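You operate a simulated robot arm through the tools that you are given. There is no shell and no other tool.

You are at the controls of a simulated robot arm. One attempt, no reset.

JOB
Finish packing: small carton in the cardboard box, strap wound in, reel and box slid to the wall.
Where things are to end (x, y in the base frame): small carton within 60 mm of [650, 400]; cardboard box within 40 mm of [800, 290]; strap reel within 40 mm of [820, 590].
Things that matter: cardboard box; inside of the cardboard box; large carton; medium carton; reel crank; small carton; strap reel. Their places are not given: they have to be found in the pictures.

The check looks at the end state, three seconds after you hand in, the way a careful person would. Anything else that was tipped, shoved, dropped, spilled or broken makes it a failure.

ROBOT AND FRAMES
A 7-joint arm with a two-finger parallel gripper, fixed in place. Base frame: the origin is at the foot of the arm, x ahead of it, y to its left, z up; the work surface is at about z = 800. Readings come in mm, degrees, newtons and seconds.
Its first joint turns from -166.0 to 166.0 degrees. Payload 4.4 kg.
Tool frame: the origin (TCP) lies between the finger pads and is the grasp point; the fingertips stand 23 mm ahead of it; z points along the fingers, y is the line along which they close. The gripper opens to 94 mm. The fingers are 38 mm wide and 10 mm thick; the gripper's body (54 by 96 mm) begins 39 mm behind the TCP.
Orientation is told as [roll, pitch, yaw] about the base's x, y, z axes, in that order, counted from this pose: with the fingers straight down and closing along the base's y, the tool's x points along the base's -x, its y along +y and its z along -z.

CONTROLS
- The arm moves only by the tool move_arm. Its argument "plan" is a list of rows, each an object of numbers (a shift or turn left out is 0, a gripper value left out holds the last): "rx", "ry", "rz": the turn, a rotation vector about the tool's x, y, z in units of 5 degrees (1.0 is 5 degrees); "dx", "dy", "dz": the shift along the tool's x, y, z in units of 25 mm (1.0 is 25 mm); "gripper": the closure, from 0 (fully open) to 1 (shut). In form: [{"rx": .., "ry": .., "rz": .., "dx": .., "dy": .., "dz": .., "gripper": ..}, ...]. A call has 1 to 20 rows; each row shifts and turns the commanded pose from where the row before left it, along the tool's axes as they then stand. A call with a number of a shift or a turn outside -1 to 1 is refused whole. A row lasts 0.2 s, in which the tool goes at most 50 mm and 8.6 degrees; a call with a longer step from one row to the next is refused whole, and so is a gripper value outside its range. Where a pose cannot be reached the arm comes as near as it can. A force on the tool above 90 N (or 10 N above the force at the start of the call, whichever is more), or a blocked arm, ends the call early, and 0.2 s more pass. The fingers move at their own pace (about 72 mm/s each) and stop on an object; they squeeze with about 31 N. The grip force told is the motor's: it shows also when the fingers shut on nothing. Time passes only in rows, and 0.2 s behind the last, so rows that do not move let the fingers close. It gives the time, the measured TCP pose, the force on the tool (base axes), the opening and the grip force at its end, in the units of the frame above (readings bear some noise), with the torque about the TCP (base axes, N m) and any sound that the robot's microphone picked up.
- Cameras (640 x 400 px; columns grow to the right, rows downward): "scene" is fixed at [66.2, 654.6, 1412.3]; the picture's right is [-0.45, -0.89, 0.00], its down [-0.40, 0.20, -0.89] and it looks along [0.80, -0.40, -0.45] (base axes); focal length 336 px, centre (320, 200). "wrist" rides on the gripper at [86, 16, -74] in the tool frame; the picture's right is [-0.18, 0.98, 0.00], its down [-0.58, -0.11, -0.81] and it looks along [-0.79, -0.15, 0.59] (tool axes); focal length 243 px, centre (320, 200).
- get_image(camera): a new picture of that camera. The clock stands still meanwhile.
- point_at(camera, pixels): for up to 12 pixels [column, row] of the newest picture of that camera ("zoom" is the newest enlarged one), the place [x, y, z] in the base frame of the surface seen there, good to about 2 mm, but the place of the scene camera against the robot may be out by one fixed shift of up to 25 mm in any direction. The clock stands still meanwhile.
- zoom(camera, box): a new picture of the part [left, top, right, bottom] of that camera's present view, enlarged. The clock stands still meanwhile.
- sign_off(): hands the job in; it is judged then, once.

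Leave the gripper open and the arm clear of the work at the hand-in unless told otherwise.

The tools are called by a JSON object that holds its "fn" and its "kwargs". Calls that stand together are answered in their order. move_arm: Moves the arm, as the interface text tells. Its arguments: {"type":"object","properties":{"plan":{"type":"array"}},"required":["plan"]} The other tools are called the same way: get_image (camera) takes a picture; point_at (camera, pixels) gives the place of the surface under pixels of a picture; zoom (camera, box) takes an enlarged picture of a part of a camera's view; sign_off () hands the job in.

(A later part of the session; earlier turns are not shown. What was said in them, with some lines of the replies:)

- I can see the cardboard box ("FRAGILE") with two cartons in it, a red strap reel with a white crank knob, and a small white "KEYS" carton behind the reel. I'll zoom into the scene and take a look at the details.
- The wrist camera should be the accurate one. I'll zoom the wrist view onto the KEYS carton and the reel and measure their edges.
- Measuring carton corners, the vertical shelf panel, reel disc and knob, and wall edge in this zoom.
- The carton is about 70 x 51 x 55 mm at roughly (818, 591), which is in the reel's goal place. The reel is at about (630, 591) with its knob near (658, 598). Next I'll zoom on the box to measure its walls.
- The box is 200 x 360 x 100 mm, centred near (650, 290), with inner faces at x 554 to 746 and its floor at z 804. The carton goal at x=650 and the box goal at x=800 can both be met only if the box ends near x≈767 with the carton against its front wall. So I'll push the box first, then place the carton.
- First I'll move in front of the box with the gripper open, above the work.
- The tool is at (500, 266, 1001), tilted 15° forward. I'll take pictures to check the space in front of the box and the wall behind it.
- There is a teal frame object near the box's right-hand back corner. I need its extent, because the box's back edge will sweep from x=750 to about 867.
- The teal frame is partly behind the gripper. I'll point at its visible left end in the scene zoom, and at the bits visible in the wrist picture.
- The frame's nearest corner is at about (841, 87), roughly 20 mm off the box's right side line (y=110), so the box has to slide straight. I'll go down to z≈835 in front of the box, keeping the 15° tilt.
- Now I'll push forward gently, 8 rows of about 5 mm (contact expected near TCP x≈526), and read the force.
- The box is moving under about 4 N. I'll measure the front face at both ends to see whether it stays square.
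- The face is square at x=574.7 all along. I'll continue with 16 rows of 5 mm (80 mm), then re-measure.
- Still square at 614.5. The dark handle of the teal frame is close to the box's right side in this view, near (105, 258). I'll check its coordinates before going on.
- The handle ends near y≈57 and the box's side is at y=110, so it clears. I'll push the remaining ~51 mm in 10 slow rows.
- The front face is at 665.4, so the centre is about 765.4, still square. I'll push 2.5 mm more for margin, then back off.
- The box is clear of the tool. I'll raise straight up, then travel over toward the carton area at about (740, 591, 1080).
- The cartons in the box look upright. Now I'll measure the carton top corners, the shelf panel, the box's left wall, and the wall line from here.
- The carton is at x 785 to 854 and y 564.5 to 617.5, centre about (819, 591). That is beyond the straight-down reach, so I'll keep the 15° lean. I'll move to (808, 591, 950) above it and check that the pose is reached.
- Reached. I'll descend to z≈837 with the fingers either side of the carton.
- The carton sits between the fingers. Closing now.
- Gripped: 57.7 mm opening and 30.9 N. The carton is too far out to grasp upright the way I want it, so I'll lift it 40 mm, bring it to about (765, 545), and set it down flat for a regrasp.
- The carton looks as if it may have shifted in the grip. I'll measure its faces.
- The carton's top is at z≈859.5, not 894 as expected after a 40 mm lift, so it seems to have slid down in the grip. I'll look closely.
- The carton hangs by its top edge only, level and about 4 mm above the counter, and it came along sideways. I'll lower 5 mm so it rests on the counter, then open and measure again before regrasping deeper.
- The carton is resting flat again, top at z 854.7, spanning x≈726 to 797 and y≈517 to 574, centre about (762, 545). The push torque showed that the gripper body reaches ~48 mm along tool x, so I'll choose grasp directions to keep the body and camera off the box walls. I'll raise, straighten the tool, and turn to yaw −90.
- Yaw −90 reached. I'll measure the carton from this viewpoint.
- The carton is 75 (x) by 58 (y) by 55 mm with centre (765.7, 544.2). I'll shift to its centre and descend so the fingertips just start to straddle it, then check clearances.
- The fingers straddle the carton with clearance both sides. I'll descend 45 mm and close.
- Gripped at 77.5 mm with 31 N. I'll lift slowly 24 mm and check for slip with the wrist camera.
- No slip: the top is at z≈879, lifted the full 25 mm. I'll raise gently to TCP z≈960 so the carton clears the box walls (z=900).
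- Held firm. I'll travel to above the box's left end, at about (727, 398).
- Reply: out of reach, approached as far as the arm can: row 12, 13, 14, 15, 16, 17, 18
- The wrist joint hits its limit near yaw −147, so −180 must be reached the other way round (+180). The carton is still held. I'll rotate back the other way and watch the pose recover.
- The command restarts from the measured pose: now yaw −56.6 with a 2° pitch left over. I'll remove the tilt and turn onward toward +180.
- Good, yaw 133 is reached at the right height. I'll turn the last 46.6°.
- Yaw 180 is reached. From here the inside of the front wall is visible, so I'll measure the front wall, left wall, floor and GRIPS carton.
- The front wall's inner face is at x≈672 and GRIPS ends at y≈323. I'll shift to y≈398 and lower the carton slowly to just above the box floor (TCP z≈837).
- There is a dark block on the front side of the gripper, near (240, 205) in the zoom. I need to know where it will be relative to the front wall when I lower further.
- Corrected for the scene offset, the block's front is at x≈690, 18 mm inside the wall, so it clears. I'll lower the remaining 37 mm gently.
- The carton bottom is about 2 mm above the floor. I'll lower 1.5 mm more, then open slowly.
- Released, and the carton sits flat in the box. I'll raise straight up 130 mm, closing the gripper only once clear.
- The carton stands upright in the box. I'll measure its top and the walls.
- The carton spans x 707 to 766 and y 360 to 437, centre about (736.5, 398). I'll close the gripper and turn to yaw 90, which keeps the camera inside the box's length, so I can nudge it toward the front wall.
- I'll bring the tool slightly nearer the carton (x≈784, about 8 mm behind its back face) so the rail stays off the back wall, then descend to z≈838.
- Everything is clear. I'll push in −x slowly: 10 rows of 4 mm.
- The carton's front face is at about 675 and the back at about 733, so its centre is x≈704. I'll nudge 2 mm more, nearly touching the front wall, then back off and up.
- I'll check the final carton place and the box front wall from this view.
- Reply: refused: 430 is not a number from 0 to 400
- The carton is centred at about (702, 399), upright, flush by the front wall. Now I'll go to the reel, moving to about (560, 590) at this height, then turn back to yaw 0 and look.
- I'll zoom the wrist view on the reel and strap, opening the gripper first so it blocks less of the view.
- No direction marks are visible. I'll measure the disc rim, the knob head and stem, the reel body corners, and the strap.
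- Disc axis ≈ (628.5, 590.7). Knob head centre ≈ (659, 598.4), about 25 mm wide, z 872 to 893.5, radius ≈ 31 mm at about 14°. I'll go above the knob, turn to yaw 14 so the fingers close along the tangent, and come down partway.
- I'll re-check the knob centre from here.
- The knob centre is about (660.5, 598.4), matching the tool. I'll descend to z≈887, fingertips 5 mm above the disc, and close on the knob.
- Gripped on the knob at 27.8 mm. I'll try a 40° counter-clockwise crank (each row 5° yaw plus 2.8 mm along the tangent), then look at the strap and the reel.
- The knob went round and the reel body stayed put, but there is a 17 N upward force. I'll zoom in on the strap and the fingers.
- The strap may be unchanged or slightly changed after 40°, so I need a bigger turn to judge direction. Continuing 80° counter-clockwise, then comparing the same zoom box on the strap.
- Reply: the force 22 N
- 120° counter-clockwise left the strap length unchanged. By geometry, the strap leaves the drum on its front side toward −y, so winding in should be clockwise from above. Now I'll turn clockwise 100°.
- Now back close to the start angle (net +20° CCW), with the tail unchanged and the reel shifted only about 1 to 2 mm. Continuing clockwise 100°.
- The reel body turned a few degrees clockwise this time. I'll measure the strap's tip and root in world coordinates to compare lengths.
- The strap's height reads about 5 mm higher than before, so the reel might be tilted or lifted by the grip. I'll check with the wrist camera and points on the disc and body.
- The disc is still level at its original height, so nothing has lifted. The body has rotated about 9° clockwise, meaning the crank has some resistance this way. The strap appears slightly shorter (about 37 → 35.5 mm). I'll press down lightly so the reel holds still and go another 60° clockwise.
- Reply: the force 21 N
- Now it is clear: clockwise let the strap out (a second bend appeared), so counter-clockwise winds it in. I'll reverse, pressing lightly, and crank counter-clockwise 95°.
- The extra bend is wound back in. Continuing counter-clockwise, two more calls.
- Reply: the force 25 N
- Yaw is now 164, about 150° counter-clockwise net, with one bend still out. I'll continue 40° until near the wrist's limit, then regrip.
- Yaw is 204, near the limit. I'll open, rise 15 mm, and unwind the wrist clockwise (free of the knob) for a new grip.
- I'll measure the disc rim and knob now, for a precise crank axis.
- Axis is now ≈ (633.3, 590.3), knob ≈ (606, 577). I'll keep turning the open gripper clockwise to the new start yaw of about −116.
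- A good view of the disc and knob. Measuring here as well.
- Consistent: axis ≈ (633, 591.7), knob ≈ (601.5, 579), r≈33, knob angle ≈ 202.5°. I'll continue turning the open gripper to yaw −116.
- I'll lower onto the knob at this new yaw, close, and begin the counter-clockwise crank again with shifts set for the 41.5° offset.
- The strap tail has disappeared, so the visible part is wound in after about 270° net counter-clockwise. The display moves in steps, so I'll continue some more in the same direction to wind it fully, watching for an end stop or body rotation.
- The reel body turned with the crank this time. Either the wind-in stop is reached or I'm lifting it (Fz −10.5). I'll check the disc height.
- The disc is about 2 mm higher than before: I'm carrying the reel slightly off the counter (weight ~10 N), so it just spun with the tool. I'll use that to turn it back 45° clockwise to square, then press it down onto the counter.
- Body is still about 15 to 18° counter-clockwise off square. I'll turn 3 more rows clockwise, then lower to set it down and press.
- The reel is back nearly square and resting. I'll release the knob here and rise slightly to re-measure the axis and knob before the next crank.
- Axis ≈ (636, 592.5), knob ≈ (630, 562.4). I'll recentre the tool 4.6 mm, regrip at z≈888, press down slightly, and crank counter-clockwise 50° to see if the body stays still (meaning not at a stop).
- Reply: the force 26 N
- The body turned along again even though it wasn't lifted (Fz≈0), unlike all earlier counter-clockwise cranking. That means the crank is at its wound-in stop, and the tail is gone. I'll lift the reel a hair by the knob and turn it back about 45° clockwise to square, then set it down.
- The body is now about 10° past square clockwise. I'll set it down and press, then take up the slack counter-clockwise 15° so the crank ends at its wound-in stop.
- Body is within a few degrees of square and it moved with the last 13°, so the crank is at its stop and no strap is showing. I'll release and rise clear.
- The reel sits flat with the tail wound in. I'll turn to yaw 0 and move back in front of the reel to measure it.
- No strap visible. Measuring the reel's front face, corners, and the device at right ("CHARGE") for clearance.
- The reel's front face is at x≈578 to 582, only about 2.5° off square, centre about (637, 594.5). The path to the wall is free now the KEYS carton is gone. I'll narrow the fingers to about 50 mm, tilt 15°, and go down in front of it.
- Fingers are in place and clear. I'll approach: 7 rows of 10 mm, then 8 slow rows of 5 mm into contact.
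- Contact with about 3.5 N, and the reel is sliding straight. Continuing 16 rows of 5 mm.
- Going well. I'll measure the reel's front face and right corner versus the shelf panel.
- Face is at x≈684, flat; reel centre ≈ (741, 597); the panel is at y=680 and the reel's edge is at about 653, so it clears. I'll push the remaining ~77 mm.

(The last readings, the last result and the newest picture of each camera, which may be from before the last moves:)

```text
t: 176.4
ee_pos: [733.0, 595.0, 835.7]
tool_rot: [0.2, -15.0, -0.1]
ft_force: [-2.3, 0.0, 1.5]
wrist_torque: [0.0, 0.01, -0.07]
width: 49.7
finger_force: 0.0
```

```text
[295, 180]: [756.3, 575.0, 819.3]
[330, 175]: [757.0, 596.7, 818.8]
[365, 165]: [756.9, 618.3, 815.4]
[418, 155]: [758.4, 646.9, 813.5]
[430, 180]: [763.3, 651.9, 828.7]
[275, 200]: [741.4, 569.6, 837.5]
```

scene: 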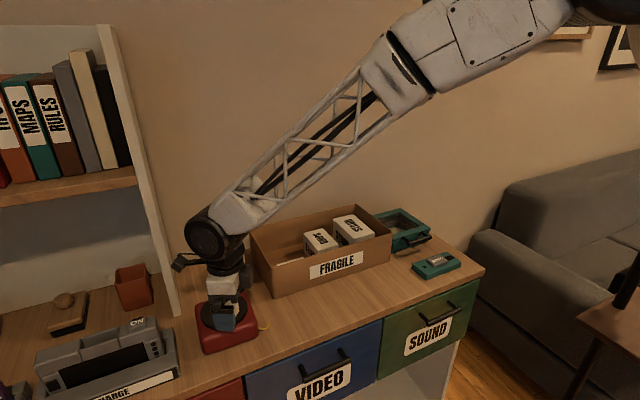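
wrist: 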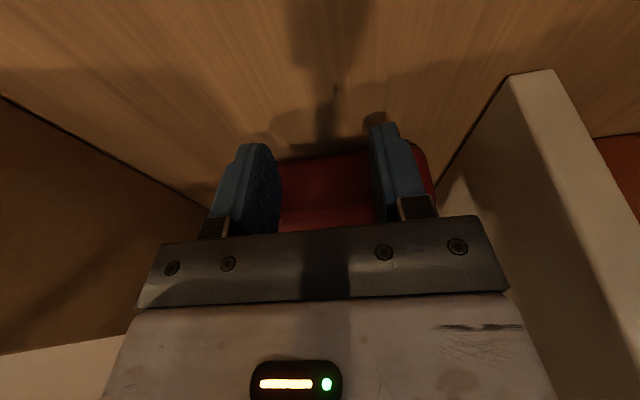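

The reel's front face is at x≈757, so its centre is about (814, 597), within tolerance of (820, 590). I'll back off and rise.

{"fn": "move_arm", "kwargs": {"plan": [{"dx": 0.2, "dz": -0.053}, {"dx": 0.5, "dz": -0.134}, {"dx": 0.9, "dz": -0.24}, {"dx": 0.9, "dz": -0.24}, {"dx": 0.9, "dz": -0.24}, {"dx": -0.25, "dz": -0.93}, {"dx": -0.25, "dz": -0.93}, {"dx": -0.25, "dz": -0.93}, {"dx": -0.25, "dz": -0.93}, {"dx": -0.25, "dz": -0.93}, {"dx": -0.25, "dz": -0.93}, {"dx": -0.25, "dz": -0.93}, {"dx": -0.25, "dz": -0.93}, {"ry": 1, "gripper": 0}, {"ry": 1}, {"ry": 1}, {}]}}

{"fn": "get_image", "kwargs": {"camera": "wrist"}}

{"fn": "get_image", "kwargs": {"camera": "scene"}}

```text
t: 180.0
ee_pos: [644.9, 592.4, 1027.8]
tool_rot: [0.2, 0.1, -0.1]
ft_force: [0.1, -0.5, 0.7]
wrist_torque: [-0.01, -0.03, 0.03]
width: 94.4
finger_force: 0.1
```

```text
taken
```

wrist: 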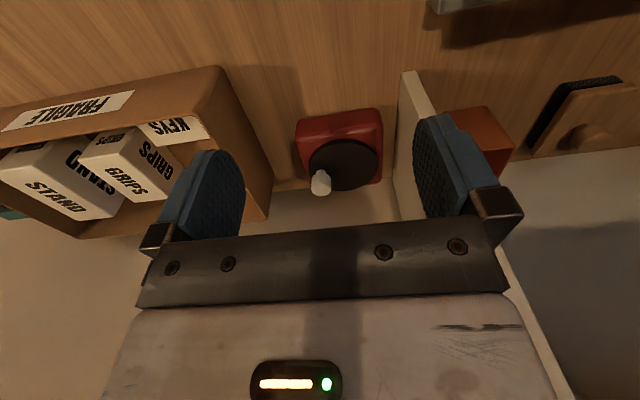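

```text
taken
```

scene: 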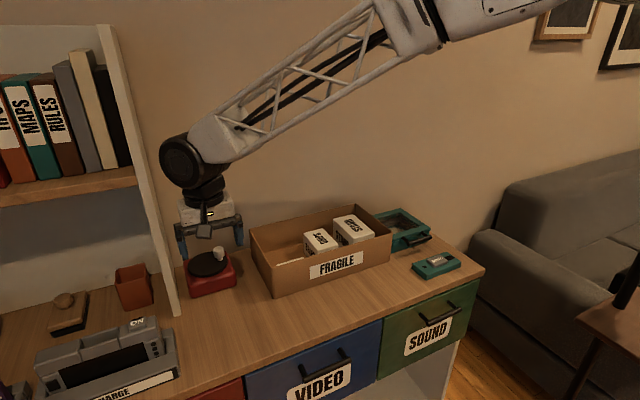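

Everything is standing. I'll verify the reel centre, carton place and box position from here.

{"fn": "zoom", "kwargs": {"camera": "wrist", "box": [260, 80, 420, 210]}}

{"fn": "point_at", "kwargs": {"camera": "zoom", "pixels": [[150, 130], [480, 100], [330, 120], [198, 245], [468, 200], [340, 180], [330, 328], [240, 290], [240, 350], [160, 200], [485, 190]]}}

{"fn": "zoom", "kwargs": {"camera": "wrist", "box": [0, 50, 290, 250]}}

{"fn": "point_at", "kwargs": {"camera": "zoom", "pixels": [[240, 85], [400, 70], [480, 45], [500, 100], [590, 360], [310, 160], [440, 150], [400, 195], [420, 170], [30, 170], [560, 250], [200, 405]]}}

```text
3.08 times, centred on (340, 145) of wrist
```

zoom: 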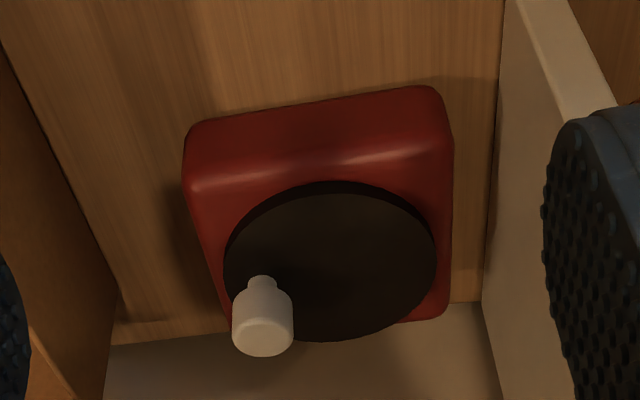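

```text
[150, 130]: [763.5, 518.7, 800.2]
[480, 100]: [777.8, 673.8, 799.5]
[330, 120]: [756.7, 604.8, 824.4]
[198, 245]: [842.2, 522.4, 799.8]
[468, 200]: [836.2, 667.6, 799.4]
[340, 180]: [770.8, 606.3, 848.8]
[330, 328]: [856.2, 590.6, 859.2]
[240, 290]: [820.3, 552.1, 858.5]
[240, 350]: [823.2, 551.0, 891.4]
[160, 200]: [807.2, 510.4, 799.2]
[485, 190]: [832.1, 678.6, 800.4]
```

```text
2.00 times, centred on (145, 150) of wrist
```

zoom: 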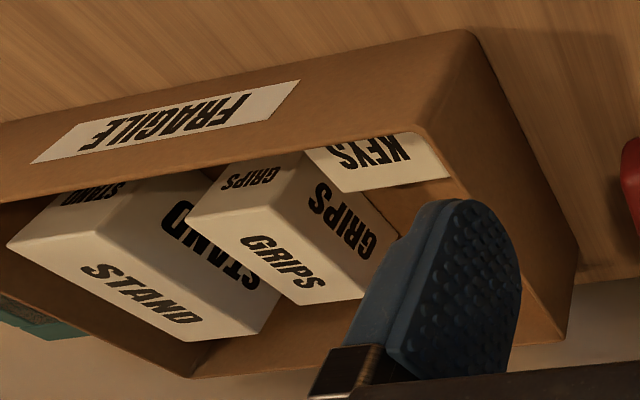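

```text
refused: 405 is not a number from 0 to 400
```

{"fn": "point_at", "kwargs": {"camera": "zoom", "pixels": [[350, 70], [20, 150], [470, 45], [490, 100], [560, 300], [310, 155], [330, 189], [445, 178], [420, 145], [360, 170], [565, 335], [30, 165]]}}

```text
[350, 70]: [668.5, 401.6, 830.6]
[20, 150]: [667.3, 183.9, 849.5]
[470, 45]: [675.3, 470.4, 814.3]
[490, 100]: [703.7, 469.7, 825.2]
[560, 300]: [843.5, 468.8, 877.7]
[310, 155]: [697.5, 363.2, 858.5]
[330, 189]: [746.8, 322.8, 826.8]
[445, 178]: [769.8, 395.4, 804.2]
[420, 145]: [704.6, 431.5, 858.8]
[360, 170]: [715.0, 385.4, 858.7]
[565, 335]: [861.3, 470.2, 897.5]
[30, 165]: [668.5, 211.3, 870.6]
```

Readings: box centre ≈ (768, 290), carton centre ≈ (702, 399.5) inside the box, reel centre ≈ (813, 597). All are within tolerance, and the other items look unmoved. I'll retreat the arm up to its start area with the gripper open.

{"fn": "move_arm", "kwargs": {"plan": [{"dx": 0.5, "dz": -0.9, "gripper": 0}, {"dx": 0.5, "dz": -0.9}, {"dx": 0.5, "dz": -0.9}, {"dx": 0.5, "dz": -0.9}, {"dx": 0.5, "dz": -0.9}, {"dx": 0.5, "dz": -0.9}, {"dx": 0.5, "dz": -0.9}, {"dx": 0.5, "dz": -0.9}, {}, {}]}}

{"fn": "get_image", "kwargs": {"camera": "scene"}}

{"fn": "zoom", "kwargs": {"camera": "scene", "box": [160, 200, 340, 340]}}

{"fn": "get_image", "kwargs": {"camera": "wrist"}}

```text
t: 182.2
ee_pos: [545.7, 592.8, 1208.1]
tool_rot: [0.3, -0.1, -0.1]
ft_force: [-0.4, -0.8, -0.5]
wrist_torque: [0.01, 0.0, 0.0]
width: 94.0
finger_force: 0.0
```

```text
taken
```

scene: 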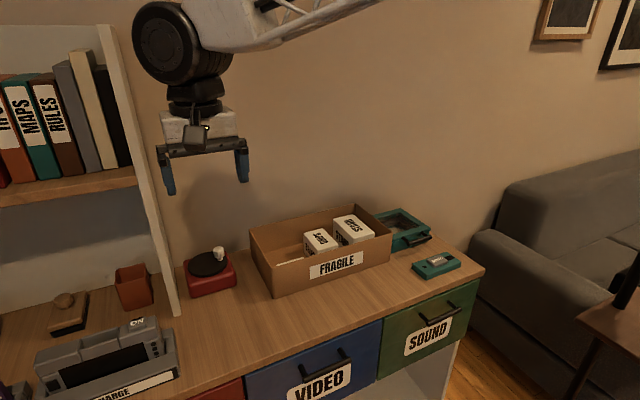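

```text
2.86 times, centred on (250, 270) of scene
```

zoom: 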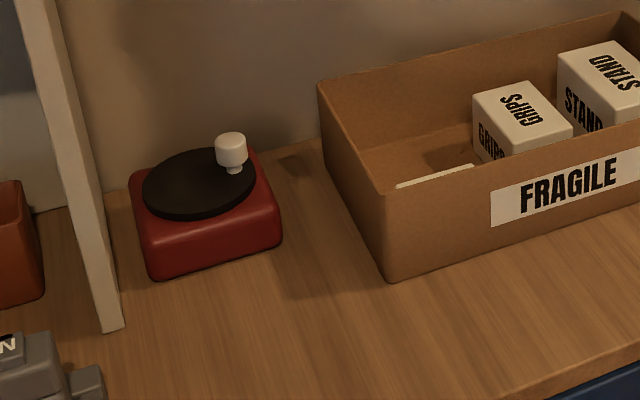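

```text
taken
```

wrist: 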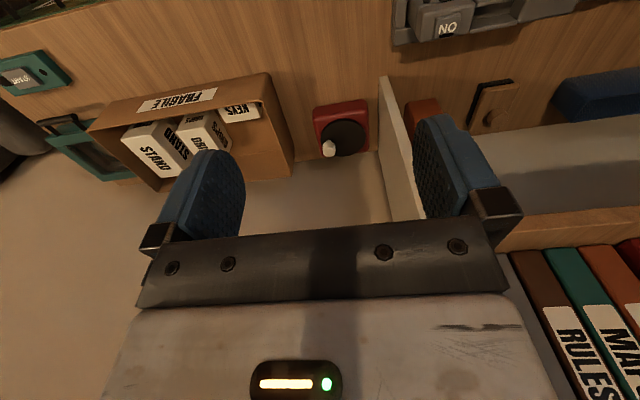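

All is in place and the arm is clear. One last numeric check of the reel's centre.

{"fn": "zoom", "kwargs": {"camera": "wrist", "box": [290, 80, 390, 180]}}

{"fn": "point_at", "kwargs": {"camera": "zoom", "pixels": [[230, 230], [475, 215], [350, 170], [370, 285], [350, 225], [150, 150], [475, 110], [260, 265]]}}

```text
4.00 times, centred on (340, 130) of wrist
```

zoom: 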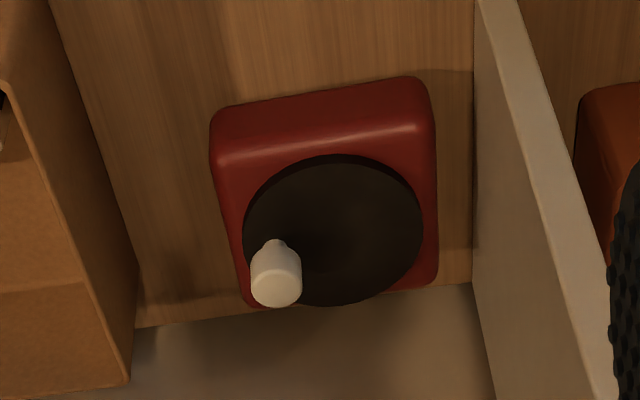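

```text
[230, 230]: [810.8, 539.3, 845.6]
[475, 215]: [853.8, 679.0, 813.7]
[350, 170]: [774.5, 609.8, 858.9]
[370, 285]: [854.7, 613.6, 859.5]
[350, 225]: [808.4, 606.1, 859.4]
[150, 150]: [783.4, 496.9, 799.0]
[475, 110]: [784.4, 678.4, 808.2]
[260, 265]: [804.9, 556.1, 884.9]
```

The reel's centre reads about (813, 597), flat and about 7 mm off in each axis. The strap is wound in, the carton is in the box and the box is in place, so I'm handing in.

{"fn": "sign_off", "kwargs": {}}

```text
The job is handed in.
```

I handed the job in with the packing finished, and everything is within the stated tolerances by my last camera measurements. No verdict has come back yet.

| Item | Goal (x, y) | Measured (x, y) | Off by | Allowed |
|---|---|---|---|---|
| Small carton | 650, 400 | about 702, 399.5 | 52 mm | 60 mm |
| Cardboard box | 800, 290 | about 768, 290 | 32 mm | 40 mm |
| Strap reel | 820, 590 | about 813, 597 | 10 mm | 40 mm |

- **Carton and box:** The two goals are 150 mm apart in x, so both could only be met with the box short of its goal and the carton up against the box's front wall. That leaves about 8 mm of margin on each. The box's back edge is at x≈868, about 80 mm short of the wall.
- **Strap:** No strap shows outside the reel. The crank seems to be at its wound-in stop, because the body began turning along with it. There was no sound or other signal to confirm that.
- **Reel:** While cranking I lifted the reel about 2 mm by its knob and it spun with the tool. I turned it back to square before sliding it into place.
- **Small carton:** It slipped about 35 mm in the first grip. I set it down and regrasped it, and it is upright in the box.

The large and medium cartons are upright in the box, and the other items on the counter look unmoved. The arm is back near its start position with the gripper open.
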